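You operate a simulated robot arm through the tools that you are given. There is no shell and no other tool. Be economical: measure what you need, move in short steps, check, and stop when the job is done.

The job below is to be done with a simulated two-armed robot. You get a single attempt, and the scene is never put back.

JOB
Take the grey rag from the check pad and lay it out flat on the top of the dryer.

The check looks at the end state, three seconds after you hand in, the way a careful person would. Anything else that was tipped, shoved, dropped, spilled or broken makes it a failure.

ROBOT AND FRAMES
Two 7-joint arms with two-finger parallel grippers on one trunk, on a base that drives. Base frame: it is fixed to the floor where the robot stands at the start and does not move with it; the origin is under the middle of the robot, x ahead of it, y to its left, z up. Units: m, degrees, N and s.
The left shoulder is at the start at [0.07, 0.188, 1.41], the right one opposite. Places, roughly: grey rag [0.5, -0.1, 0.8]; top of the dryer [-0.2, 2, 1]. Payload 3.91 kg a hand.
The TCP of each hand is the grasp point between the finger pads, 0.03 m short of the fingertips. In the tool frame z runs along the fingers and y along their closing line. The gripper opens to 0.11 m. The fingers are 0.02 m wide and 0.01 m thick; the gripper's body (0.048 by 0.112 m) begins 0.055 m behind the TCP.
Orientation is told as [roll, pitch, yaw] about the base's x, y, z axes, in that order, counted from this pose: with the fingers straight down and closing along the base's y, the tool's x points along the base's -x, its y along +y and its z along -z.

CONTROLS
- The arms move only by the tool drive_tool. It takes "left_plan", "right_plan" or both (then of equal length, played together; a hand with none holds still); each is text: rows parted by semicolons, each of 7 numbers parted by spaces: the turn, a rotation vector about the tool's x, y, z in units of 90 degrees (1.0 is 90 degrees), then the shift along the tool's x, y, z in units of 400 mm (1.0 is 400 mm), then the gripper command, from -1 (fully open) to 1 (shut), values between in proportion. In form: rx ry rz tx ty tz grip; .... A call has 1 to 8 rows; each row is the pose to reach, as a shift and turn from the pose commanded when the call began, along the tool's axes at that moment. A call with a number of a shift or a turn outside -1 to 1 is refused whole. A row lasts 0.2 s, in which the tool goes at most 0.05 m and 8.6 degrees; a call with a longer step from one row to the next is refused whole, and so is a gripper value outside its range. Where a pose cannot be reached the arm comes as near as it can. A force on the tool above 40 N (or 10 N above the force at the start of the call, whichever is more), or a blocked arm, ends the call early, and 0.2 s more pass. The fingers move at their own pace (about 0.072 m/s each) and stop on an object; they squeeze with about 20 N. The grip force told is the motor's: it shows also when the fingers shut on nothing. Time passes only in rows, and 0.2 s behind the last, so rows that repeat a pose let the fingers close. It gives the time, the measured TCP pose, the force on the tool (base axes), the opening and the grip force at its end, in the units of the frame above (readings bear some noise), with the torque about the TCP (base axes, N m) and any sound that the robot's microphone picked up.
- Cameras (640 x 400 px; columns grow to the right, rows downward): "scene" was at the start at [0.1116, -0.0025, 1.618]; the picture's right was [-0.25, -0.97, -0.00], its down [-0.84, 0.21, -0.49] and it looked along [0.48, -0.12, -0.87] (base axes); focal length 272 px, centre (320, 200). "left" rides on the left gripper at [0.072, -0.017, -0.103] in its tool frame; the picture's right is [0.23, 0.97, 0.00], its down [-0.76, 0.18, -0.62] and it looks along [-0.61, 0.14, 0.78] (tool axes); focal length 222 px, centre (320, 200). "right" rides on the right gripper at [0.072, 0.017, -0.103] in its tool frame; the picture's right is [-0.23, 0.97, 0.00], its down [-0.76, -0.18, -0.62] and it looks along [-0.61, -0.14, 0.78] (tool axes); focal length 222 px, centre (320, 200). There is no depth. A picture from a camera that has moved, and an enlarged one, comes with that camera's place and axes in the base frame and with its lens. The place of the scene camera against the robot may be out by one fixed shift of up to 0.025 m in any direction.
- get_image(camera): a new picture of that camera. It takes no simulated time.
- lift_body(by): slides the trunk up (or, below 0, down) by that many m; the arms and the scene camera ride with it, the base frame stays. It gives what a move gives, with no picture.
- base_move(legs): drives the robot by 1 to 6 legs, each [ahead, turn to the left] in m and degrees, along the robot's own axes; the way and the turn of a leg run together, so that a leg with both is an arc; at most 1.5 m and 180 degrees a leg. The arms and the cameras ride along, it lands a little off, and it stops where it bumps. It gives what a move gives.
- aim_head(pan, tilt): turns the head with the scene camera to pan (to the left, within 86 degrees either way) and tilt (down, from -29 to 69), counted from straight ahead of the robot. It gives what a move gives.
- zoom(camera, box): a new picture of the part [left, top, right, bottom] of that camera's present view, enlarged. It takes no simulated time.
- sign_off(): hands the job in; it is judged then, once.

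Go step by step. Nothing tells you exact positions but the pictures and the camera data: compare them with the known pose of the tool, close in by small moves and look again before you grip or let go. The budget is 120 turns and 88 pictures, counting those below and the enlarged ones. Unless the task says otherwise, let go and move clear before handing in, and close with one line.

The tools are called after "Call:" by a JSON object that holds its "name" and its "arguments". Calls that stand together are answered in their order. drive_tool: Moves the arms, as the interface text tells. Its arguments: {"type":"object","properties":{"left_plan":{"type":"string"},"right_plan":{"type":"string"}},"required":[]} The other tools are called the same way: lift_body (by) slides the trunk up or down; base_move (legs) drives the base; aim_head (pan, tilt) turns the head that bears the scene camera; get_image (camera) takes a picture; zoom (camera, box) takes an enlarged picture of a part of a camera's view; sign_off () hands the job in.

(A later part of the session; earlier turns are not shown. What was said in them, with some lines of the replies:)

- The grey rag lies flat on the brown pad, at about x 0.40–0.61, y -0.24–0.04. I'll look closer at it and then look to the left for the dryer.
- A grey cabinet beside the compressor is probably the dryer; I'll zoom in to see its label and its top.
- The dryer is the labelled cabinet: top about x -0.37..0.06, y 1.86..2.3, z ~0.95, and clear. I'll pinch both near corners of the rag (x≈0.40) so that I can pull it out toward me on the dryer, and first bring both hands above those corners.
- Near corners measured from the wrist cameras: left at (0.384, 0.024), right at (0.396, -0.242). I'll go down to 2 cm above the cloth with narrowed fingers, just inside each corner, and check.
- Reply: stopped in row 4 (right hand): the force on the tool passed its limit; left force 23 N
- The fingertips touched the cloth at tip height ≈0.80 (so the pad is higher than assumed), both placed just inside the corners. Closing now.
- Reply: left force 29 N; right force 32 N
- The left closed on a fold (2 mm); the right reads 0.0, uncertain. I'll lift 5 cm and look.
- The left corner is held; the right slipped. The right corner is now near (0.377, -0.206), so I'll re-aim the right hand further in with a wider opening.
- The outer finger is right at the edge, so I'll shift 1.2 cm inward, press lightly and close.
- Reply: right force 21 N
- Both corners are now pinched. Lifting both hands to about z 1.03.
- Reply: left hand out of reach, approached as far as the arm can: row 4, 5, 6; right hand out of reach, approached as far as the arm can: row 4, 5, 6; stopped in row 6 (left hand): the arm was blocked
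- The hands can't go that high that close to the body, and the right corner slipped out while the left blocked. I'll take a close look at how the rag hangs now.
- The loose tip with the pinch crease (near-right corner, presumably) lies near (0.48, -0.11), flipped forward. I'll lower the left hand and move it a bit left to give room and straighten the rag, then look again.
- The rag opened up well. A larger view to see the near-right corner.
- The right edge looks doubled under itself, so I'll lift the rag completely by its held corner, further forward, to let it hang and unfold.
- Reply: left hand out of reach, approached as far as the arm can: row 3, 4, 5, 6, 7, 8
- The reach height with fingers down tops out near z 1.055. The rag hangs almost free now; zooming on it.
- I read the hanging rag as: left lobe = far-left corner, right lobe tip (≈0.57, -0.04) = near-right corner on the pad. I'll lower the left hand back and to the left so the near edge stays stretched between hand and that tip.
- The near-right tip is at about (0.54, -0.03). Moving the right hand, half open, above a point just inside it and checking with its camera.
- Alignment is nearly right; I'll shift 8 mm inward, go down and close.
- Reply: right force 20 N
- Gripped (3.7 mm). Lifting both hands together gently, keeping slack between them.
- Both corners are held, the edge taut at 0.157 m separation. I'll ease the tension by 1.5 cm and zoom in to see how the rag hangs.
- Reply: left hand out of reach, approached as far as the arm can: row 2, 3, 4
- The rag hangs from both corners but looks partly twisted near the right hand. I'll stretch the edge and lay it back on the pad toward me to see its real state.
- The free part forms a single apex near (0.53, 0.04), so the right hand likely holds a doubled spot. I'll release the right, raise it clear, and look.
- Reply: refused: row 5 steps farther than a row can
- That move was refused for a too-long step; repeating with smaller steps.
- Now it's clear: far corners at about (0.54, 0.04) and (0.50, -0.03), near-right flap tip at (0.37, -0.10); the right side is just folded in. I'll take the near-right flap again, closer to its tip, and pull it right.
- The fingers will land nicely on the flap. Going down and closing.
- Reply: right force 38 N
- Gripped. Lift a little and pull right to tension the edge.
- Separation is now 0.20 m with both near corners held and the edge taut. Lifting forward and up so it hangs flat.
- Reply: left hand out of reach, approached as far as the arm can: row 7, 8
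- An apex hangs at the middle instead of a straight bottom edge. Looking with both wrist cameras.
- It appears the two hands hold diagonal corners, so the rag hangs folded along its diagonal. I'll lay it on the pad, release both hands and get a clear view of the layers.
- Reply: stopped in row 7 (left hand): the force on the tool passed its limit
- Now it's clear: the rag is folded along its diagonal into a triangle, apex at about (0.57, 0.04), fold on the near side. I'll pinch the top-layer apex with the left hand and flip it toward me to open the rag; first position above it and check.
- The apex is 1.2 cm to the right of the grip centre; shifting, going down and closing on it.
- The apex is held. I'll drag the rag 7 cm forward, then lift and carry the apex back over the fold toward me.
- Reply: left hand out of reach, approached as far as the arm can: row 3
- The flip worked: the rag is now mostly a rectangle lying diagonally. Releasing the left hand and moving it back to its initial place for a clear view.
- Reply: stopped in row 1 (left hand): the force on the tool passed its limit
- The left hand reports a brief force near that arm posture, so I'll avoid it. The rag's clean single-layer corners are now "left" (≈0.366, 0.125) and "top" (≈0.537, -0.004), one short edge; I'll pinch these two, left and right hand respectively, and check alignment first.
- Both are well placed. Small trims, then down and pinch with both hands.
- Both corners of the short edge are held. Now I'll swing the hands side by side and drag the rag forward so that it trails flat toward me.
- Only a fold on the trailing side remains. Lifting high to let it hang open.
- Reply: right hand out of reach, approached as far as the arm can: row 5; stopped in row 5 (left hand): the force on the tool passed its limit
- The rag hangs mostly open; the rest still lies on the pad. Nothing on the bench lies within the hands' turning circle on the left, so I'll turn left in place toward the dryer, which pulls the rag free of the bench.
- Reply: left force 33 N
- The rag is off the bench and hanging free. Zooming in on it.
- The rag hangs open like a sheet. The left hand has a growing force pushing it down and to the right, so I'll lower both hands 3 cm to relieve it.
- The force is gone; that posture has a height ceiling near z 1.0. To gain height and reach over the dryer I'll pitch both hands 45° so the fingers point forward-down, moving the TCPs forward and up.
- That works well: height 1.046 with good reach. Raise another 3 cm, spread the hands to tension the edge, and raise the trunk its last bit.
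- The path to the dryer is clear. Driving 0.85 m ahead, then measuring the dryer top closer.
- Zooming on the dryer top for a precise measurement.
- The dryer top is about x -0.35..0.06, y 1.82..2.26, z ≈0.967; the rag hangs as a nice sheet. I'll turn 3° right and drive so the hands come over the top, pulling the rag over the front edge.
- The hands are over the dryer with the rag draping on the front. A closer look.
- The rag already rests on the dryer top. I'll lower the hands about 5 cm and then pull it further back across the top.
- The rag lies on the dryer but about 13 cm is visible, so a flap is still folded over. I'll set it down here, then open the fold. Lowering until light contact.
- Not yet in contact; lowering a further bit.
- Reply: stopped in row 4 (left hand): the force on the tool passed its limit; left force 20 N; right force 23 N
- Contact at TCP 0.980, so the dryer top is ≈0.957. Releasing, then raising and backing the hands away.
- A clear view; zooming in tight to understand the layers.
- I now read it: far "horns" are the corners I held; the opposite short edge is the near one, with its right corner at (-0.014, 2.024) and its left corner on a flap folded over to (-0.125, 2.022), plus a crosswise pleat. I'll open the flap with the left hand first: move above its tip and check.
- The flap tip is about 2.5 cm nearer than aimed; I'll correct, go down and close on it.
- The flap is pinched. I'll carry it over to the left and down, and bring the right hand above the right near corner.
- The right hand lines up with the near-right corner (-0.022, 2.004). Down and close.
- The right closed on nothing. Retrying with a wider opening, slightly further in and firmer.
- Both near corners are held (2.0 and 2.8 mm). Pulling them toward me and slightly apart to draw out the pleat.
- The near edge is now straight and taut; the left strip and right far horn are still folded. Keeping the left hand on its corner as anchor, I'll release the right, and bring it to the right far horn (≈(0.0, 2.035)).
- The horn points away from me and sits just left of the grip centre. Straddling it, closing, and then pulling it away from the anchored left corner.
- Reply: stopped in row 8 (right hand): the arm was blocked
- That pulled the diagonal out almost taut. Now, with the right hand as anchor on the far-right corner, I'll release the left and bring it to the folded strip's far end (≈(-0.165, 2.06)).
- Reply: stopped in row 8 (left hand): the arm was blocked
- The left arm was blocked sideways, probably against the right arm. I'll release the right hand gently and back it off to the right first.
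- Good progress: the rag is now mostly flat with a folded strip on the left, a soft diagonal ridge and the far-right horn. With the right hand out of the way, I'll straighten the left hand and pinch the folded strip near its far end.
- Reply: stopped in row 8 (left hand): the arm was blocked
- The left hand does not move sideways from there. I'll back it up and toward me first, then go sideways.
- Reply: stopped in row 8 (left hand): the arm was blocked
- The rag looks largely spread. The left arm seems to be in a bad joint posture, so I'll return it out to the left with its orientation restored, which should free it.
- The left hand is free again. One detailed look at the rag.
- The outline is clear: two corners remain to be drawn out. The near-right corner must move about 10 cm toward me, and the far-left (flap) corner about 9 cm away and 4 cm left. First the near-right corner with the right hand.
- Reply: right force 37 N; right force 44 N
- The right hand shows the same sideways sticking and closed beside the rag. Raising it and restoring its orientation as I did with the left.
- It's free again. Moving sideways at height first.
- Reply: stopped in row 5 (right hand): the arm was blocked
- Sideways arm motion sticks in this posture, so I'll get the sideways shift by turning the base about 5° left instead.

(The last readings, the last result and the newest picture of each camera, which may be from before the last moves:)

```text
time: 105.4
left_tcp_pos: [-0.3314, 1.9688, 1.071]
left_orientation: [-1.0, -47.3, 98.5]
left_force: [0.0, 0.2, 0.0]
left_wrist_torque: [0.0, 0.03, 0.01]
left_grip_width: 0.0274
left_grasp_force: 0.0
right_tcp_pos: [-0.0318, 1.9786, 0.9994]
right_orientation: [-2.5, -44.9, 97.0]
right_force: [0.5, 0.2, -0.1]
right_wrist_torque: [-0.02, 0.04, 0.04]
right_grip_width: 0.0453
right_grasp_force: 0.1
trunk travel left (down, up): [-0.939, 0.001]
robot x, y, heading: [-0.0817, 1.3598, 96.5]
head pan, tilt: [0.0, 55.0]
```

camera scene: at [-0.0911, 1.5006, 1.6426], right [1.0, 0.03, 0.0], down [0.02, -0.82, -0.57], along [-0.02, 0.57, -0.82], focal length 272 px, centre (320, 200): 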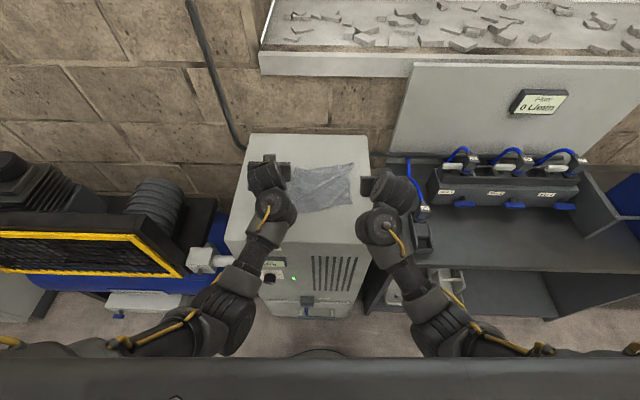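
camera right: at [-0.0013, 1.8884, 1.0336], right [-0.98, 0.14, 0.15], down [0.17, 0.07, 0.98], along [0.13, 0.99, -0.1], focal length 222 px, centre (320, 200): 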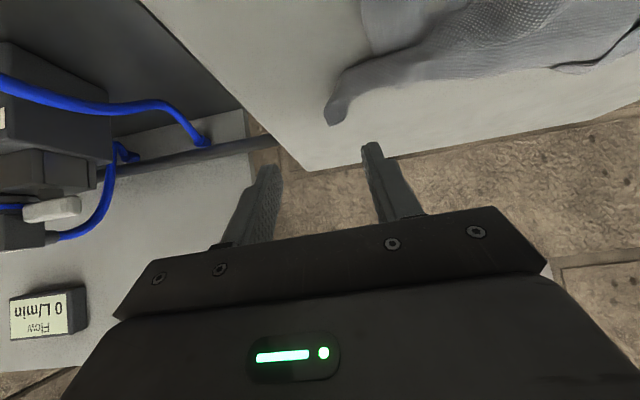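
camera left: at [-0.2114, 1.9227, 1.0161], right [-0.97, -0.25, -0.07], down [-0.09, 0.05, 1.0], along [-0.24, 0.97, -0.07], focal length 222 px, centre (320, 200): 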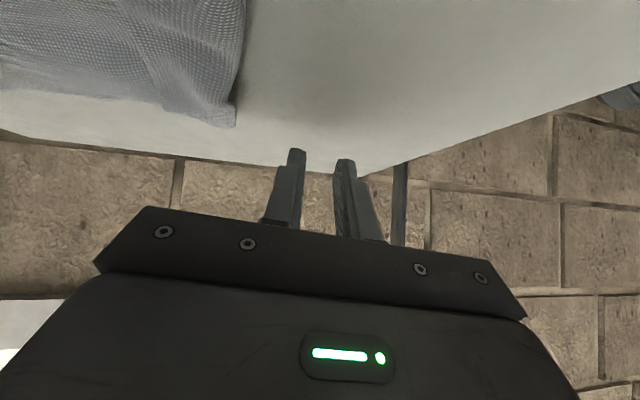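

That worked. Now back and down onto the near-right corner, and close.

Call:
{"name": "drive_tool", "arguments": {"right_plan": "0 0 0 0.04 0 -0.02 0.18;0 0 0 0.06 0 -0.012 0.18;0 0 0 0.078 0 0.001 0.18;0 0 0 0.082 0 0.004 0.18;0 0 0 0.082 0 0.004 0.5;0 0 0 0.082 0 0.004 1;0 0 0 0.082 0 0.004 1;0 0 0 0.082 0 0.004 1"}}

```text
time: 107.2
left_tcp_pos: [-0.3348, 1.965, 1.0719]
left_orientation: [-1.2, -47.5, 98.7]
left_force: [1.0, -0.2, -1.1]
left_wrist_torque: [0.0, -0.02, 0.0]
left_grip_width: 0.0276
left_grasp_force: 0.0
right_tcp_pos: [-0.0334, 1.9553, 0.9809]
right_orientation: [-2.7, -45.2, 97.1]
right_force: [-4.4, 2.9, 26.1]
right_wrist_torque: [0.49, 0.14, 0.04]
right_grip_width: 0.002
right_grasp_force: 19.6
trunk travel left (down, up): [-0.939, 0.001]
robot x, y, heading: [-0.0854, 1.3606, 96.8]
head pan, tilt: [0.0, 55.0]
```

Gripped. Pulling the near-right corner about 10 cm toward me.

Call:
{"name": "drive_tool", "arguments": {"right_plan": "0 0 0 0.01 0 -0.03 1;0 0 0 0.04 0.005 -0.06 1;0 0 0 0.07 0.01 -0.09 1;0 0 0 0.1 0.015 -0.12 1;0 0 0 0.13 0.02 -0.148 1;0 0 0 0.15 0.025 -0.167 1;0 0 0 0.162 0.03 -0.177 1;0 0 0 0.162 0.03 -0.177 1"}}

Call:
{"name": "zoom", "arguments": {"camera": "scene", "box": [265, 130, 405, 230]}}

```text
time: 109.0
left_tcp_pos: [-0.3335, 1.9691, 1.072]
left_orientation: [-1.3, -47.4, 98.7]
left_force: [-0.5, -1.2, -0.4]
left_wrist_torque: [0.01, 0.0, -0.03]
left_grip_width: 0.0276
left_grasp_force: 0.1
right_tcp_pos: [-0.0188, 1.8696, 0.9807]
right_orientation: [-5.4, -45.6, 98.8]
right_force: [0.1, 0.1, 0.1]
right_wrist_torque: [-0.01, 0.0, -0.02]
right_grip_width: 0.0016
right_grasp_force: 19.8
trunk travel left (down, up): [-0.939, 0.001]
robot x, y, heading: [-0.0839, 1.364, 96.3]
head pan, tilt: [0.0, 55.0]
```

```text
4.00 times, centred on (335, 180) of scene
camera zoom: at [-0.1017, 1.4993, 1.6426], right [0.99, 0.11, 0.0], down [0.09, -0.81, -0.57], along [-0.06, 0.57, -0.82], focal length 1090 px, centre (260, 280)
```

zoom: 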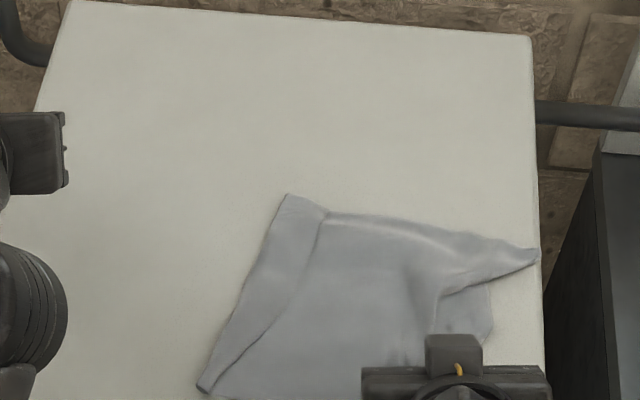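

The rag is now nearly full size (its sides measure about 0.19 and 0.24 m); what remains is the narrow strip folded over at the left and the far-right horn. I'll release the right hand upward and try moving the left hand sideways at height.

Call:
{"name": "drive_tool", "arguments": {"right_plan": "0 0 0 0.005 0 0.005 0.6;0 0 0 0.005 0 0.005 0.2;0 0 0 -0.05 0 -0.05 0.2;0 0 0 -0.1 -0.02 -0.1 0.2;0 0 0 -0.13 -0.06 -0.15 0.2;0 0 0 -0.12 -0.1 -0.18 0.2;0 0 0 -0.12 -0.1 -0.18 0.2", "left_plan": "0 0 0 0 0 0 0.5;0 0 0 0 0 0 0.5;0 0 0 0 -0.05 0 0.5;0 0 0 0 -0.1 0 0.6;0 0 0 0 -0.16 0 0.6;0 0 0 0 -0.22 0 0.6;0 0 0 0 -0.22 0 0.6"}}

```text
time: 110.0
left_tcp_pos: [-0.2926, 1.9748, 1.0722]
left_orientation: [-1.1, -47.3, 98.6]
left_force: [0.3, -0.4, 0.4]
left_wrist_torque: [0.02, 0.02, 0.04]
left_grip_width: 0.0217
left_grasp_force: 0.0
right_tcp_pos: [0.0455, 1.8638, 1.0087]
right_orientation: [-16.7, -43.0, 107.1]
right_force: [-0.1, 0.9, -0.4]
right_wrist_torque: [-0.03, 0.01, -0.04]
right_grip_width: 0.0441
right_grasp_force: 0.2
trunk travel left (down, up): [-0.939, 0.001]
robot x, y, heading: [-0.0845, 1.3624, 96.5]
head pan, tilt: [0.0, 55.0]
stopped in row 5 (right hand): the arm was blocked; the commanded pose is now the measured one
```

The left hand moves sideways fine now. First I'll bring the right hand to a healthier posture (up, forward and out), then continue.

Call:
{"name": "drive_tool", "arguments": {"right_plan": "-0.02 0 0.015 -0.06 0 -0.05 0.2;-0.045 -0.01 0.03 -0.1 -0.03 -0.04 0.2;-0.07 -0.015 0.045 -0.14 -0.06 0 0.2;-0.09 -0.02 0.06 -0.176 -0.1 0.036 0.2;-0.09 -0.02 0.06 -0.176 -0.15 0.036 0.2;-0.09 -0.02 0.06 -0.176 -0.2 0.036 0.2"}}

```text
time: 111.4
left_tcp_pos: [-0.2923, 1.9734, 1.0721]
left_orientation: [-1.0, -47.4, 98.6]
left_force: [0.4, -0.2, -0.4]
left_wrist_torque: [0.02, 0.0, 0.03]
left_grip_width: 0.0222
left_grasp_force: 0.1
right_tcp_pos: [0.1089, 1.9288, 1.0644]
right_orientation: [-3.6, -45.9, 100.0]
right_force: [0.4, -0.3, -0.2]
right_wrist_torque: [0.01, 0.04, -0.01]
right_grip_width: 0.0442
right_grasp_force: 0.0
trunk travel left (down, up): [-0.939, 0.001]
robot x, y, heading: [-0.0845, 1.3646, 96.5]
head pan, tilt: [0.0, 55.0]
```

Now the left hand goes above the folded strip's far end.

Call:
{"name": "drive_tool", "arguments": {"left_plan": "0 0 0 0 -0.09 0 0.6;0 0 0 0 -0.18 0 0.636;0 0 0 0 -0.27 0 0.636;0 0 0 0 -0.36 0 0.636;0 0 0 0 -0.457 0 0.636;0 0 0 0.05 -0.457 0.055 0.636;0 0 0 0.1 -0.457 0.11 0.636;0 0 0 0.11 -0.457 0.12 0.636"}}

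Call:
{"name": "zoom", "arguments": {"camera": "left", "box": [120, 0, 520, 250]}}

```text
time: 112.6
left_tcp_pos: [-0.2442, 2.0029, 1.0372]
left_orientation: [12.8, -47.2, 93.3]
left_force: [-0.1, 0.2, 0.6]
left_wrist_torque: [0.01, -0.01, 0.0]
left_grip_width: 0.0201
left_grasp_force: 0.1
right_tcp_pos: [0.1075, 1.9304, 1.0637]
right_orientation: [-3.7, -45.6, 100.2]
right_force: [-0.5, -0.2, -0.1]
right_wrist_torque: [0.01, -0.06, 0.04]
right_grip_width: 0.0438
right_grasp_force: 0.1
trunk travel left (down, up): [-0.939, 0.001]
robot x, y, heading: [-0.0856, 1.3658, 96.6]
head pan, tilt: [0.0, 55.0]
stopped in row 5 (left hand): the arm was blocked; the commanded pose is now the measured one
```

```text
1.60 times, centred on (320, 125) of left
camera zoom: at [-0.1975, 1.8855, 1.0494], right [-0.93, -0.37, -0.02], down [-0.04, 0.04, 1.0], along [-0.37, 0.93, -0.05], focal length 355 px, centre (320, 320)
```

zoom: 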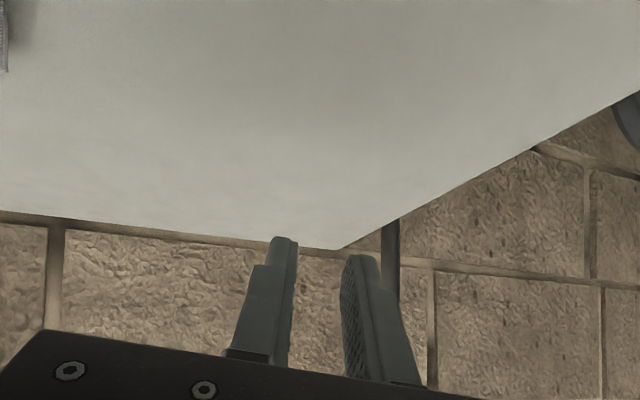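

Blocked sideways again, so I'll restore the left hand's orientation, raise the right hand clear, and use a base turn to the right for the sideways shift.

Call:
{"name": "drive_tool", "arguments": {"left_plan": "0.025 0 -0.01 0 0.03 0 0.636;0.05 0 -0.02 0 0.06 -0.01 0.636;0.08 0 -0.03 0 0.08 -0.02 0.636;0.104 0 -0.038 0 0.08 -0.02 0.636;0.104 0 -0.038 0 0.08 -0.02 0.636", "right_plan": "0 0 0 -0.03 0 -0.03 0.2;0 0 0 -0.06 0.02 -0.06 0.2;0 0 0 -0.09 0.04 -0.09 0.2;0 0 0 -0.11 0.06 -0.11 0.2;0 0 0 -0.11 0.06 -0.11 0.2"}}

```text
time: 113.8
left_tcp_pos: [-0.275, 1.9912, 1.0459]
left_orientation: [-0.1, -47.8, 98.4]
left_force: [0.5, 0.4, 0.0]
left_wrist_torque: [0.0, 0.02, -0.01]
left_grip_width: 0.0199
left_grasp_force: 0.0
right_tcp_pos: [0.0806, 1.9245, 1.1243]
right_orientation: [-3.7, -45.8, 100.2]
right_force: [0.0, 0.2, -0.2]
right_wrist_torque: [0.0, 0.02, 0.01]
right_grip_width: 0.044
right_grasp_force: 0.0
trunk travel left (down, up): [-0.939, 0.001]
robot x, y, heading: [-0.0843, 1.3663, 96.3]
head pan, tilt: [0.0, 55.0]
```

Turning the base 14.4° right.

Call:
{"name": "base_move", "arguments": {"legs": [[0, -14.4]]}}

Call:
{"name": "zoom", "arguments": {"camera": "left", "box": [120, 0, 520, 250]}}

```text
time: 115.0
left_tcp_pos: [-0.1127, 2.0181, 1.048]
left_orientation: [-0.1, -47.6, 83.8]
left_force: [0.4, 0.4, 0.2]
left_wrist_torque: [0.0, 0.01, -0.02]
left_grip_width: 0.02
left_grasp_force: 0.1
right_tcp_pos: [0.2157, 1.8653, 1.1249]
right_orientation: [-3.8, -45.6, 85.7]
right_force: [-0.1, 0.6, -0.9]
right_wrist_torque: [0.03, 0.0, 0.06]
right_grip_width: 0.0441
right_grasp_force: 0.1
trunk travel left (down, up): [-0.939, 0.001]
robot x, y, heading: [-0.0828, 1.3657, 82.0]
head pan, tilt: [0.0, 55.0]
```

```text
1.60 times, centred on (320, 125) of left
camera zoom: at [-0.1089, 1.8916, 1.0629], right [-0.98, -0.04, -0.17], down [-0.17, 0.07, 0.98], along [-0.03, 1.0, -0.08], focal length 355 px, centre (320, 320)
```

zoom: 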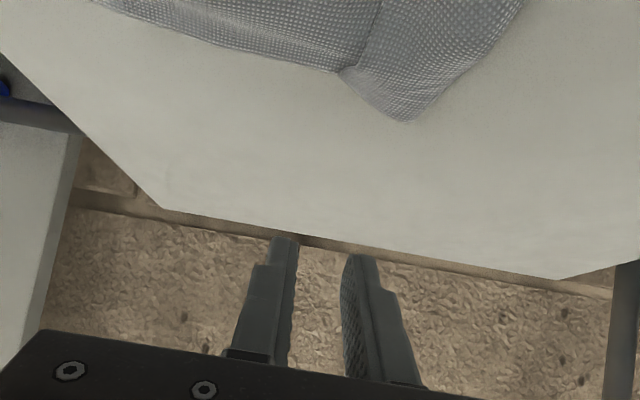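

The strip's far end is clearly visible: flap corner (-0.104, 2.014), fold tip (-0.134, 2.035). I'll descend on the middle of the strip and pinch.

Call:
{"name": "drive_tool", "arguments": {"left_plan": "0 0 0 0.05 0.01 -0.02 0.636;0 0 0 0.1 0.02 0 0.636;0 0 0 0.15 0.026 0.025 0.636;0 0 0 0.1835 0.026 0.051 0.636;0 0 0 0.188 0.026 0.056 0.636;0 0 0 0.188 0.026 0.056 1;0 0 0 0.188 0.026 0.056 1;0 0 0 0.188 0.026 0.056 1"}}

```text
time: 116.8
left_tcp_pos: [-0.1271, 1.9839, 0.9798]
left_orientation: [0.2, -47.8, 83.6]
left_force: [0.4, 0.3, 20.9]
left_wrist_torque: [0.37, -0.09, -0.03]
left_grip_width: 0.0
left_grasp_force: 19.9
right_tcp_pos: [0.2164, 1.8638, 1.1246]
right_orientation: [-3.8, -45.7, 85.6]
right_force: [0.1, -0.7, 0.7]
right_wrist_torque: [-0.02, 0.02, -0.03]
right_grip_width: 0.0438
right_grasp_force: 0.1
trunk travel left (down, up): [-0.939, 0.001]
robot x, y, heading: [-0.0882, 1.3694, 82.0]
head pan, tilt: [0.0, 55.0]
```

It closed on nothing; retry with a wider opening and slightly more pressure.

Call:
{"name": "drive_tool", "arguments": {"left_plan": "0 0 0 -0.02 0 -0.02 0.3;0 0 0 -0.02 0 -0.02 0.3;0 0 0 0.0 0 0.0 0.3;0 0 0 0.007 0 0.007 0.3;0 0 0 0.007 0 0.007 0.6;0 0 0 0.007 0 0.007 1;0 0 0 0.007 0 0.007 1;0 0 0 0.007 0 0.007 1"}}

```text
time: 118.1
left_tcp_pos: [-0.1285, 1.9871, 0.978]
left_orientation: [0.4, -48.7, 83.4]
left_force: [-0.7, -5.0, 20.3]
left_wrist_torque: [0.22, 0.12, 0.01]
left_grip_width: 0.0104
left_grasp_force: 20.1
right_tcp_pos: [0.2163, 1.865, 1.1254]
right_orientation: [-3.7, -45.8, 85.7]
right_force: [-0.7, 0.4, 0.4]
right_wrist_torque: [-0.01, 0.03, 0.02]
right_grip_width: 0.0442
right_grasp_force: 0.1
trunk travel left (down, up): [-0.939, 0.001]
robot x, y, heading: [-0.0862, 1.3659, 82.0]
head pan, tilt: [0.0, 55.0]
stopped in row 6 (left hand): the force on the tool passed its limit (the readings are from after the stop); the commanded pose is now the measured one
```

The call stopped mid-closing; continue closing in place.

Call:
{"name": "drive_tool", "arguments": {"left_plan": "0 0 0 0 0 0 1;0 0 0 0 0 0 1;0 0 0 -0.012 0 -0.012 1"}}

```text
time: 118.9
left_tcp_pos: [-0.1289, 1.9878, 0.9796]
left_orientation: [0.3, -47.8, 83.5]
left_force: [-1.0, 0.2, 0.6]
left_wrist_torque: [0.01, 0.02, 0.0]
left_grip_width: 0.0102
left_grasp_force: 19.6
right_tcp_pos: [0.2166, 1.8683, 1.1242]
right_orientation: [-3.8, -45.7, 85.7]
right_force: [0.4, 0.0, -0.2]
right_wrist_torque: [-0.05, 0.01, -0.01]
right_grip_width: 0.044
right_grasp_force: 0.1
trunk travel left (down, up): [-0.939, 0.001]
robot x, y, heading: [-0.087, 1.3637, 81.9]
head pan, tilt: [0.0, 55.0]
```

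The grip is 1 cm thick, meaning it has both layers, so pulling would not open the strip. I'll release, lift clear, turn back and use one picture to decide.

Call:
{"name": "drive_tool", "arguments": {"left_plan": "0 0 0 0.005 0 0.005 0.6;0 0 0 0.005 0 0.005 0.1;0 0 0 0.005 0 0.005 -0.1;0 0 0 -0.06 0 -0.06 -0.1;0 0 0 -0.12 0 -0.12 -0.1"}}

Call:
{"name": "base_move", "arguments": {"legs": [[0, 14.4]]}}

Call:
{"name": "zoom", "arguments": {"camera": "scene", "box": [265, 130, 405, 230]}}

```text
time: 120.1
left_tcp_pos: [-0.1273, 1.9833, 1.0518]
left_orientation: [0.1, -48.3, 83.7]
left_force: [-0.9, 0.0, 0.6]
left_wrist_torque: [-0.01, 0.02, 0.0]
left_grip_width: 0.0606
left_grasp_force: 0.1
right_tcp_pos: [0.2159, 1.8673, 1.1252]
right_orientation: [-3.7, -45.7, 85.7]
right_force: [0.3, -0.2, -0.8]
right_wrist_torque: [0.02, -0.03, -0.03]
right_grip_width: 0.0441
right_grasp_force: 0.0
trunk travel left (down, up): [-0.939, 0.001]
robot x, y, heading: [-0.0851, 1.3628, 81.9]
head pan, tilt: [0.0, 55.0]
```

```text
time: 121.4
left_tcp_pos: [-0.2823, 1.9517, 1.0517]
left_orientation: [0.3, -48.3, 98.0]
left_force: [0.5, 0.2, -0.6]
left_wrist_torque: [0.0, 0.01, -0.04]
left_grip_width: 0.0607
left_grasp_force: 0.1
right_tcp_pos: [0.0809, 1.9254, 1.1235]
right_orientation: [-3.7, -45.7, 100.3]
right_force: [-0.8, -0.2, -0.4]
right_wrist_torque: [0.0, -0.01, -0.02]
right_grip_width: 0.0442
right_grasp_force: 0.1
trunk travel left (down, up): [-0.939, 0.001]
robot x, y, heading: [-0.0825, 1.365, 96.5]
head pan, tilt: [0.0, 55.0]
```

```text
4.00 times, centred on (335, 180) of scene
camera zoom: at [-0.1008, 1.4997, 1.6426], right [0.99, 0.11, 0.0], down [0.09, -0.81, -0.57], along [-0.06, 0.57, -0.82], focal length 1090 px, centre (260, 280)
```

zoom: 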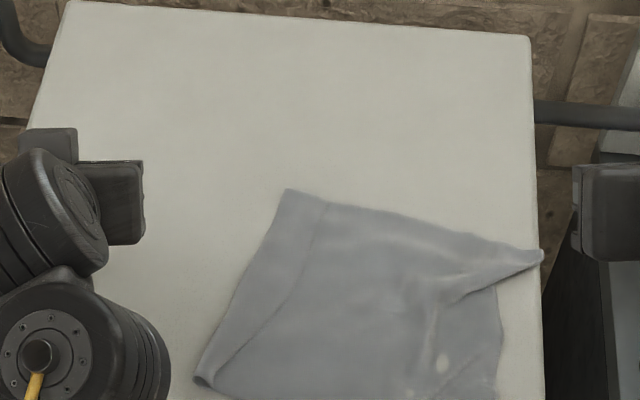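

The rag lies nearly flat; only the strip on the left is turned over. I'll turn back and unroll it by sweeping it leftward with closed fingertips pressed lightly on it.

Call:
{"name": "base_move", "arguments": {"legs": [[0, -14.5]]}}

Call:
{"name": "drive_tool", "arguments": {"left_plan": "0 0 0 0 -0.022 0 1;0 0 0 0.01 -0.022 0.01 1;0 0 0 0.01 -0.022 0.01 1"}}

```text
time: 122.7
left_tcp_pos: [-0.1302, 1.9836, 1.0514]
left_orientation: [0.2, -48.3, 83.7]
left_force: [-0.1, 0.1, 0.1]
left_wrist_torque: [0.03, -0.04, -0.02]
left_grip_width: 0.0605
left_grasp_force: 0.1
right_tcp_pos: [0.2161, 1.8662, 1.1243]
right_orientation: [-3.8, -45.7, 85.7]
right_force: [0.3, -0.5, -0.2]
right_wrist_torque: [0.01, 0.0, 0.03]
right_grip_width: 0.0438
right_grasp_force: 0.1
trunk travel left (down, up): [-0.939, 0.001]
robot x, y, heading: [-0.085, 1.3663, 82.1]
head pan, tilt: [0.0, 55.0]
```

```text
time: 123.5
left_tcp_pos: [-0.1245, 1.9844, 1.0467]
left_orientation: [1.0, -48.4, 83.3]
left_force: [-0.5, 0.4, -0.4]
left_wrist_torque: [-0.02, -0.04, -0.02]
left_grip_width: 0.0
left_grasp_force: 20.6
right_tcp_pos: [0.2163, 1.8664, 1.1248]
right_orientation: [-3.8, -45.7, 85.8]
right_force: [0.1, -0.6, 0.1]
right_wrist_torque: [-0.04, 0.0, -0.01]
right_grip_width: 0.0438
right_grasp_force: 0.0
trunk travel left (down, up): [-0.939, 0.001]
robot x, y, heading: [-0.085, 1.3628, 82.3]
head pan, tilt: [0.0, 55.0]
```

A tiny further turn, then descend and sweep.

Call:
{"name": "base_move", "arguments": {"legs": [[0, -0.9]]}}

Call:
{"name": "drive_tool", "arguments": {"left_plan": "0 0 0 0.06 0 0.055 1;0 0 0 0.105 0 0.095 1;0 0 0 0.1235 0 0.111 1;0 0 0 0.12 0.045 0.116 1;0 0 0 0.115 0.09 0.1215 1;0 0 0 0.11 0.135 0.127 1;0 0 0 0.105 0.185 0.132 1;0 0 0 0.05 0.185 0.08 1"}}

```text
time: 124.2
left_tcp_pos: [-0.1162, 1.9843, 1.0431]
left_orientation: [0.9, -48.2, 82.3]
left_force: [0.3, 0.3, -0.1]
left_wrist_torque: [-0.01, -0.02, 0.01]
left_grip_width: 0.0
left_grasp_force: 19.8
right_tcp_pos: [0.2229, 1.862, 1.1256]
right_orientation: [-3.8, -45.8, 84.8]
right_force: [0.6, -0.7, -0.3]
right_wrist_torque: [-0.05, 0.01, -0.03]
right_grip_width: 0.0439
right_grasp_force: 0.1
trunk travel left (down, up): [-0.939, 0.001]
robot x, y, heading: [-0.089, 1.3643, 81.1]
head pan, tilt: [0.0, 55.0]
```

```text
time: 126.0
left_tcp_pos: [-0.1866, 2.0029, 1.0075]
left_orientation: [0.9, -48.2, 82.3]
left_force: [-0.1, 0.6, 0.0]
left_wrist_torque: [0.02, 0.0, -0.01]
left_grip_width: 0.0001
left_grasp_force: 20.1
right_tcp_pos: [0.2223, 1.8624, 1.1254]
right_orientation: [-3.8, -45.7, 84.9]
right_force: [0.2, -0.8, -0.2]
right_wrist_torque: [0.03, -0.01, 0.03]
right_grip_width: 0.0439
right_grasp_force: 0.1
trunk travel left (down, up): [-0.939, 0.001]
robot x, y, heading: [-0.0869, 1.3628, 81.1]
head pan, tilt: [0.0, 55.0]
```

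I'll raise the left hand, turn away to the left and use the last picture to judge the result.

Call:
{"name": "drive_tool", "arguments": {"left_plan": "0 0 0 -0.05 0.05 -0.05 1;0 0 0 -0.09 0.1 -0.09 1"}}

Call:
{"name": "base_move", "arguments": {"legs": [[-0.05, 10]]}}

Call:
{"name": "zoom", "arguments": {"camera": "scene", "box": [250, 110, 426, 220]}}

```text
time: 126.6
left_tcp_pos: [-0.2278, 2.0052, 1.0592]
left_orientation: [0.8, -48.3, 82.2]
left_force: [-0.1, 1.3, -0.8]
left_wrist_torque: [-0.01, -0.02, 0.0]
left_grip_width: 0.0
left_grasp_force: 20.3
right_tcp_pos: [0.222, 1.8616, 1.1252]
right_orientation: [-3.9, -45.6, 84.9]
right_force: [-0.1, 0.8, 0.5]
right_wrist_torque: [0.03, -0.02, 0.01]
right_grip_width: 0.0441
right_grasp_force: 0.0
trunk travel left (down, up): [-0.939, 0.001]
robot x, y, heading: [-0.0872, 1.3657, 81.1]
head pan, tilt: [0.0, 55.0]
```

```text
time: 127.7
left_tcp_pos: [-0.3408, 1.9209, 1.0577]
left_orientation: [1.0, -48.4, 92.5]
left_force: [-0.7, -0.1, -0.3]
left_wrist_torque: [0.02, -0.02, -0.01]
left_grip_width: 0.0
left_grasp_force: 19.7
right_tcp_pos: [0.1266, 1.8607, 1.1253]
right_orientation: [-3.8, -45.7, 95.0]
right_force: [-0.2, 0.0, 0.7]
right_wrist_torque: [0.01, 0.0, -0.01]
right_grip_width: 0.0442
right_grasp_force: 0.1
trunk travel left (down, up): [-0.939, 0.001]
robot x, y, heading: [-0.0859, 1.3157, 91.2]
head pan, tilt: [0.0, 55.0]
```

```text
3.64 times, centred on (338, 165) of scene
camera zoom: at [-0.0944, 1.4522, 1.6425], right [1.0, 0.02, 0.0], down [0.02, -0.82, -0.57], along [-0.01, 0.57, -0.82], focal length 991 px, centre (254, 327)
```

zoom: 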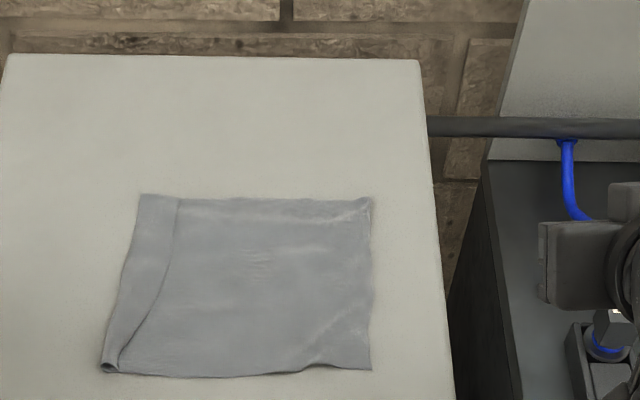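

The rag now lies as a clean rectangle with just a ~3.5 cm strip along the left still turned over. I have no pictures left, but a pinch with the hand turned, so both fingers land on that strip, gives width feedback. I'll turn the left hand in the air first.

Call:
{"name": "drive_tool", "arguments": {"left_plan": "0.058 0 0.053 0 0 0 0.45;0.117 0 0.106 0 0 0 0.45;0.176 0 0.159 0 0 0 0.45;0.234 0 0.212 0 0 0 0.45;0.293 0 0.265 0 0 0 0.45;0.352 0 0.318 0 0 0 0.45;0.41 0 0.372 0 0 0 0.45;0.41 0 0.372 0 0 0 0.45"}}

```text
time: 128.6
left_tcp_pos: [-0.4259, 1.9171, 1.0584]
left_orientation: [11.5, -44.4, 65.8]
left_force: [0.6, -0.6, 0.8]
left_wrist_torque: [0.0, -0.03, 0.0]
left_grip_width: 0.0303
left_grasp_force: 0.1
right_tcp_pos: [0.1258, 1.8603, 1.1245]
right_orientation: [-3.8, -45.7, 95.1]
right_force: [0.4, 0.3, -0.4]
right_wrist_torque: [0.02, 0.02, -0.02]
right_grip_width: 0.044
right_grasp_force: 0.0
trunk travel left (down, up): [-0.939, 0.001]
robot x, y, heading: [-0.0879, 1.3142, 91.3]
head pan, tilt: [0.0, 55.0]
stopped in row 4 (left hand): the arm was blocked; the commanded pose is now the measured one
```

That wrist turn is limited, so I'll undo it. Instead I'll try anchoring the rag with the right hand and unrolling the strip with a left sweep, checking poses before each contact.

Call:
{"name": "drive_tool", "arguments": {"left_plan": "-0.055 0 -0.05 0 -0.03 0 1;-0.11 0 -0.1 0 -0.08 0 1;-0.17 0 -0.15 0 -0.14 0 1;-0.23 0 -0.21 0 -0.2 0 1;-0.23 0 -0.21 0 -0.26 0 1;-0.23 0 -0.21 0 -0.3 0 1", "right_plan": "0 0 0 -0.02 0.05 0.02 1;0 0 0 -0.05 0.1 0.05 1;0 0 0 -0.09 0.15 0.09 1;0 0 0 -0.12 0.2 0.12 1;0 0 0 -0.15 0.23 0.15 1;0 0 0 -0.15 0.23 0.15 1"}}

```text
time: 130.0
left_tcp_pos: [-0.3132, 1.883, 1.0422]
left_orientation: [12.7, -48.7, 93.0]
left_force: [0.1, 0.8, -0.7]
left_wrist_torque: [0.02, 0.01, 0.02]
left_grip_width: 0.0
left_grasp_force: 19.8
right_tcp_pos: [0.0298, 1.9419, 1.1216]
right_orientation: [-3.7, -45.7, 95.1]
right_force: [-1.0, 0.9, 0.2]
right_wrist_torque: [0.01, -0.02, -0.02]
right_grip_width: 0.0001
right_grasp_force: 20.2
trunk travel left (down, up): [-0.939, 0.001]
robot x, y, heading: [-0.086, 1.3142, 91.2]
head pan, tilt: [0.0, 55.0]
```

Both freed. Restoring the left's roll while bringing both closer above their contact points.

Call:
{"name": "drive_tool", "arguments": {"left_plan": "0.03 0 0 -0.03 -0.02 0.03 1;0.06 0 0 -0.06 -0.04 0.07 1;0.1 0 0 -0.1 -0.08 0.11 1;0.14 0 0 -0.135 -0.12 0.15 1;0.14 0 0 -0.165 -0.16 0.1875 1;0.14 0 0 -0.165 -0.2 0.1875 1;0.14 0 0 -0.165 -0.2 0.1875 1", "right_plan": "0 0 0 0.0 0.02 0.04 1;0 0 0 0.03 0.04 0.09 1;0 0 0 0.07 0.06 0.14 1;0 0 0 0.11 0.07 0.18 1;0 0 0 0.15 0.075 0.22 1;0 0 0 0.165 0.075 0.24 1;0 0 0 0.165 0.075 0.24 1"}}

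```text
time: 131.6
left_tcp_pos: [-0.2551, 1.9978, 1.0326]
left_orientation: [0.1, -48.8, 92.6]
left_force: [0.7, 0.3, 0.3]
left_wrist_torque: [0.0, 0.03, -0.02]
left_grip_width: 0.0
left_grasp_force: 20.2
right_tcp_pos: [0.0047, 1.962, 1.0061]
right_orientation: [-3.8, -45.7, 95.1]
right_force: [0.1, 0.6, 0.0]
right_wrist_torque: [0.01, 0.01, 0.02]
right_grip_width: 0.0
right_grasp_force: 20.0
trunk travel left (down, up): [-0.939, 0.001]
robot x, y, heading: [-0.0897, 1.3124, 91.3]
head pan, tilt: [0.0, 55.0]
```

Continue sideways with both, still above the cloth.

Call:
{"name": "drive_tool", "arguments": {"left_plan": "0 0 0 0 -0.06 0.02 1;0 0 0 0 -0.12 0.03 1;0 0 0 0.02 -0.165 0.04 1;0 0 0 0.03 -0.185 0.05 1;0 0 0 0.03 -0.185 0.05 1", "right_plan": "0 0 0 0 0.02 0 1;0 0 0 0 0.04 0 1;0 0 0 0 0.05 0 1;0 0 0 0 0.05 0 1;0 0 0 0 0.05 0 1"}}

```text
time: 132.8
left_tcp_pos: [-0.1826, 2.0097, 1.0088]
left_orientation: [0.2, -48.7, 92.8]
left_force: [-0.1, -0.4, -0.9]
left_wrist_torque: [-0.01, -0.03, 0.02]
left_grip_width: 0.0002
left_grasp_force: 20.0
right_tcp_pos: [-0.0147, 1.9613, 1.0052]
right_orientation: [-3.9, -45.7, 95.1]
right_force: [0.1, 0.3, -0.9]
right_wrist_torque: [0.01, 0.0, 0.03]
right_grip_width: 0.0001
right_grasp_force: 20.3
trunk travel left (down, up): [-0.939, 0.001]
robot x, y, heading: [-0.0874, 1.3186, 91.4]
head pan, tilt: [0.0, 55.0]
```

Both are in place: left tip on the flap, right tip on the body of the rag. Press the right as an anchor, press the left lightly and sweep left.

Call:
{"name": "drive_tool", "arguments": {"left_plan": "0 0 0 0.02 0 0.018 1;0 0 0 0.04 0 0.035 1;0 0 0 0.0535 0 0.047 1;0 0 0 0.0535 0.04 0.047 1;0 0 0 0.0535 0.08 0.047 1;0 0 0 0.0535 0.12 0.047 1;0 0 0 0.0535 0.165 0.047 1;0 0 0 0.0 0.165 -0.005 1", "right_plan": "0 0 0 0.025 0 0.025 1;0 0 0 0.047 0 0.046 1;0 0 0 0.05 0 0.049 1;0 0 0 0.05 0 0.049 1;0 0 0 0.05 0 0.049 1;0 0 0 0.05 0 0.049 1;0 0 0 0.05 0 0.049 1;0 0 0 0.05 0 0.049 1"}}

```text
time: 134.6
left_tcp_pos: [-0.2456, 2.0025, 1.0125]
left_orientation: [0.2, -48.7, 92.8]
left_force: [-0.7, -0.1, 0.8]
left_wrist_torque: [0.0, 0.02, 0.04]
left_grip_width: 0.0
left_grasp_force: 20.2
right_tcp_pos: [-0.0134, 1.961, 0.9799]
right_orientation: [-3.7, -45.8, 95.1]
right_force: [-0.1, 2.3, 8.2]
right_wrist_torque: [0.19, 0.03, 0.02]
right_grip_width: 0.0
right_grasp_force: 19.9
trunk travel left (down, up): [-0.939, 0.001]
robot x, y, heading: [-0.0879, 1.3121, 91.4]
head pan, tilt: [0.0, 55.0]
```

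No tension remains on the anchor. A second sweep further down the strip, with a firmer anchor.

Call:
{"name": "drive_tool", "arguments": {"left_plan": "0 0 0 0.04 -0.07 -0.045 1;0 0 0 0.0825 -0.14 -0.094 1;0 0 0 0.12 -0.14 -0.06 1;0 0 0 0.1445 -0.14 -0.0395 1;0 0 0 0.1445 -0.1 -0.0395 1;0 0 0 0.1445 -0.06 -0.0395 1;0 0 0 0.1445 -0.015 -0.0395 1", "right_plan": "0 0 0 0.004 0 0.004 1;0 0 0 0.006 0 0.006 1;0 0 0 0.006 0 0.006 1;0 0 0 0.006 0 0.006 1;0 0 0 0.006 0 0.006 1;0 0 0 0.006 0 0.006 1;0 0 0 0.006 0 0.006 1"}}

```text
time: 136.2
left_tcp_pos: [-0.2403, 1.9516, 0.9817]
left_orientation: [-0.1, -48.8, 92.7]
left_force: [-0.7, 0.6, 0.0]
left_wrist_torque: [0.02, 0.01, 0.05]
left_grip_width: 0.0
left_grasp_force: 20.3
right_tcp_pos: [-0.0128, 1.9607, 0.9793]
right_orientation: [-3.8, -46.3, 95.0]
right_force: [1.8, 4.9, 32.5]
right_wrist_torque: [0.63, -0.02, -0.03]
right_grip_width: 0.0
right_grasp_force: 19.8
trunk travel left (down, up): [-0.939, 0.001]
robot x, y, heading: [-0.0893, 1.3156, 91.3]
head pan, tilt: [0.0, 55.0]
```

The hands only rest on the cloth, nothing gripped. Raising both straight up and backing away from the dryer.

Call:
{"name": "drive_tool", "arguments": {"left_plan": "0 0 0 -0.04 0 -0.04 1;0 0 0 -0.08 0 -0.08 1;0 0 0 -0.12 0 -0.12 1", "right_plan": "0 0 0 -0.04 0 -0.04 1;0 0 0 -0.08 0 -0.08 1;0 0 0 -0.12 0 -0.12 1"}}

Call:
{"name": "base_move", "arguments": {"legs": [[-0.4, 0]]}}

```text
time: 137.0
left_tcp_pos: [-0.2381, 1.9483, 1.047]
left_orientation: [0.1, -48.5, 92.9]
left_force: [0.3, 0.0, -0.4]
left_wrist_torque: [0.01, -0.02, 0.01]
left_grip_width: 0.0
left_grasp_force: 20.1
right_tcp_pos: [-0.0175, 1.9588, 1.0402]
right_orientation: [-3.8, -45.7, 95.1]
right_force: [0.0, 0.4, -0.7]
right_wrist_torque: [0.02, 0.0, -0.01]
right_grip_width: 0.0
right_grasp_force: 19.8
trunk travel left (down, up): [-0.939, 0.001]
robot x, y, heading: [-0.0895, 1.3107, 91.2]
head pan, tilt: [0.0, 55.0]
```

```text
time: 139.5
left_tcp_pos: [-0.2282, 1.5434, 1.0453]
left_orientation: [0.1, -48.6, 92.6]
left_force: [-0.3, 0.1, -0.1]
left_wrist_torque: [0.01, 0.02, 0.01]
left_grip_width: 0.0001
left_grasp_force: 19.9
right_tcp_pos: [-0.0066, 1.5536, 1.0406]
right_orientation: [-3.7, -45.8, 94.9]
right_force: [-1.0, 0.7, -0.3]
right_wrist_torque: [0.03, 0.03, 0.01]
right_grip_width: 0.0
right_grasp_force: 20.1
trunk travel left (down, up): [-0.939, 0.001]
robot x, y, heading: [-0.0781, 0.9131, 91.1]
head pan, tilt: [0.0, 55.0]
```

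Both hands are clear of the dryer, and the rag stayed on its top, so I'm handing in.

Call:
{"name": "sign_off", "arguments": {}}

```text
The job is handed in.
```

The grey rag is on top of the dryer and both hands are clear, but I can't confirm it is completely flat. In my last picture it was a flat rectangle, except for a strip about 3.5 cm wide along its left edge that was still folded over. I swept that strip twice to unroll it, but I had no pictures left to check whether that worked.
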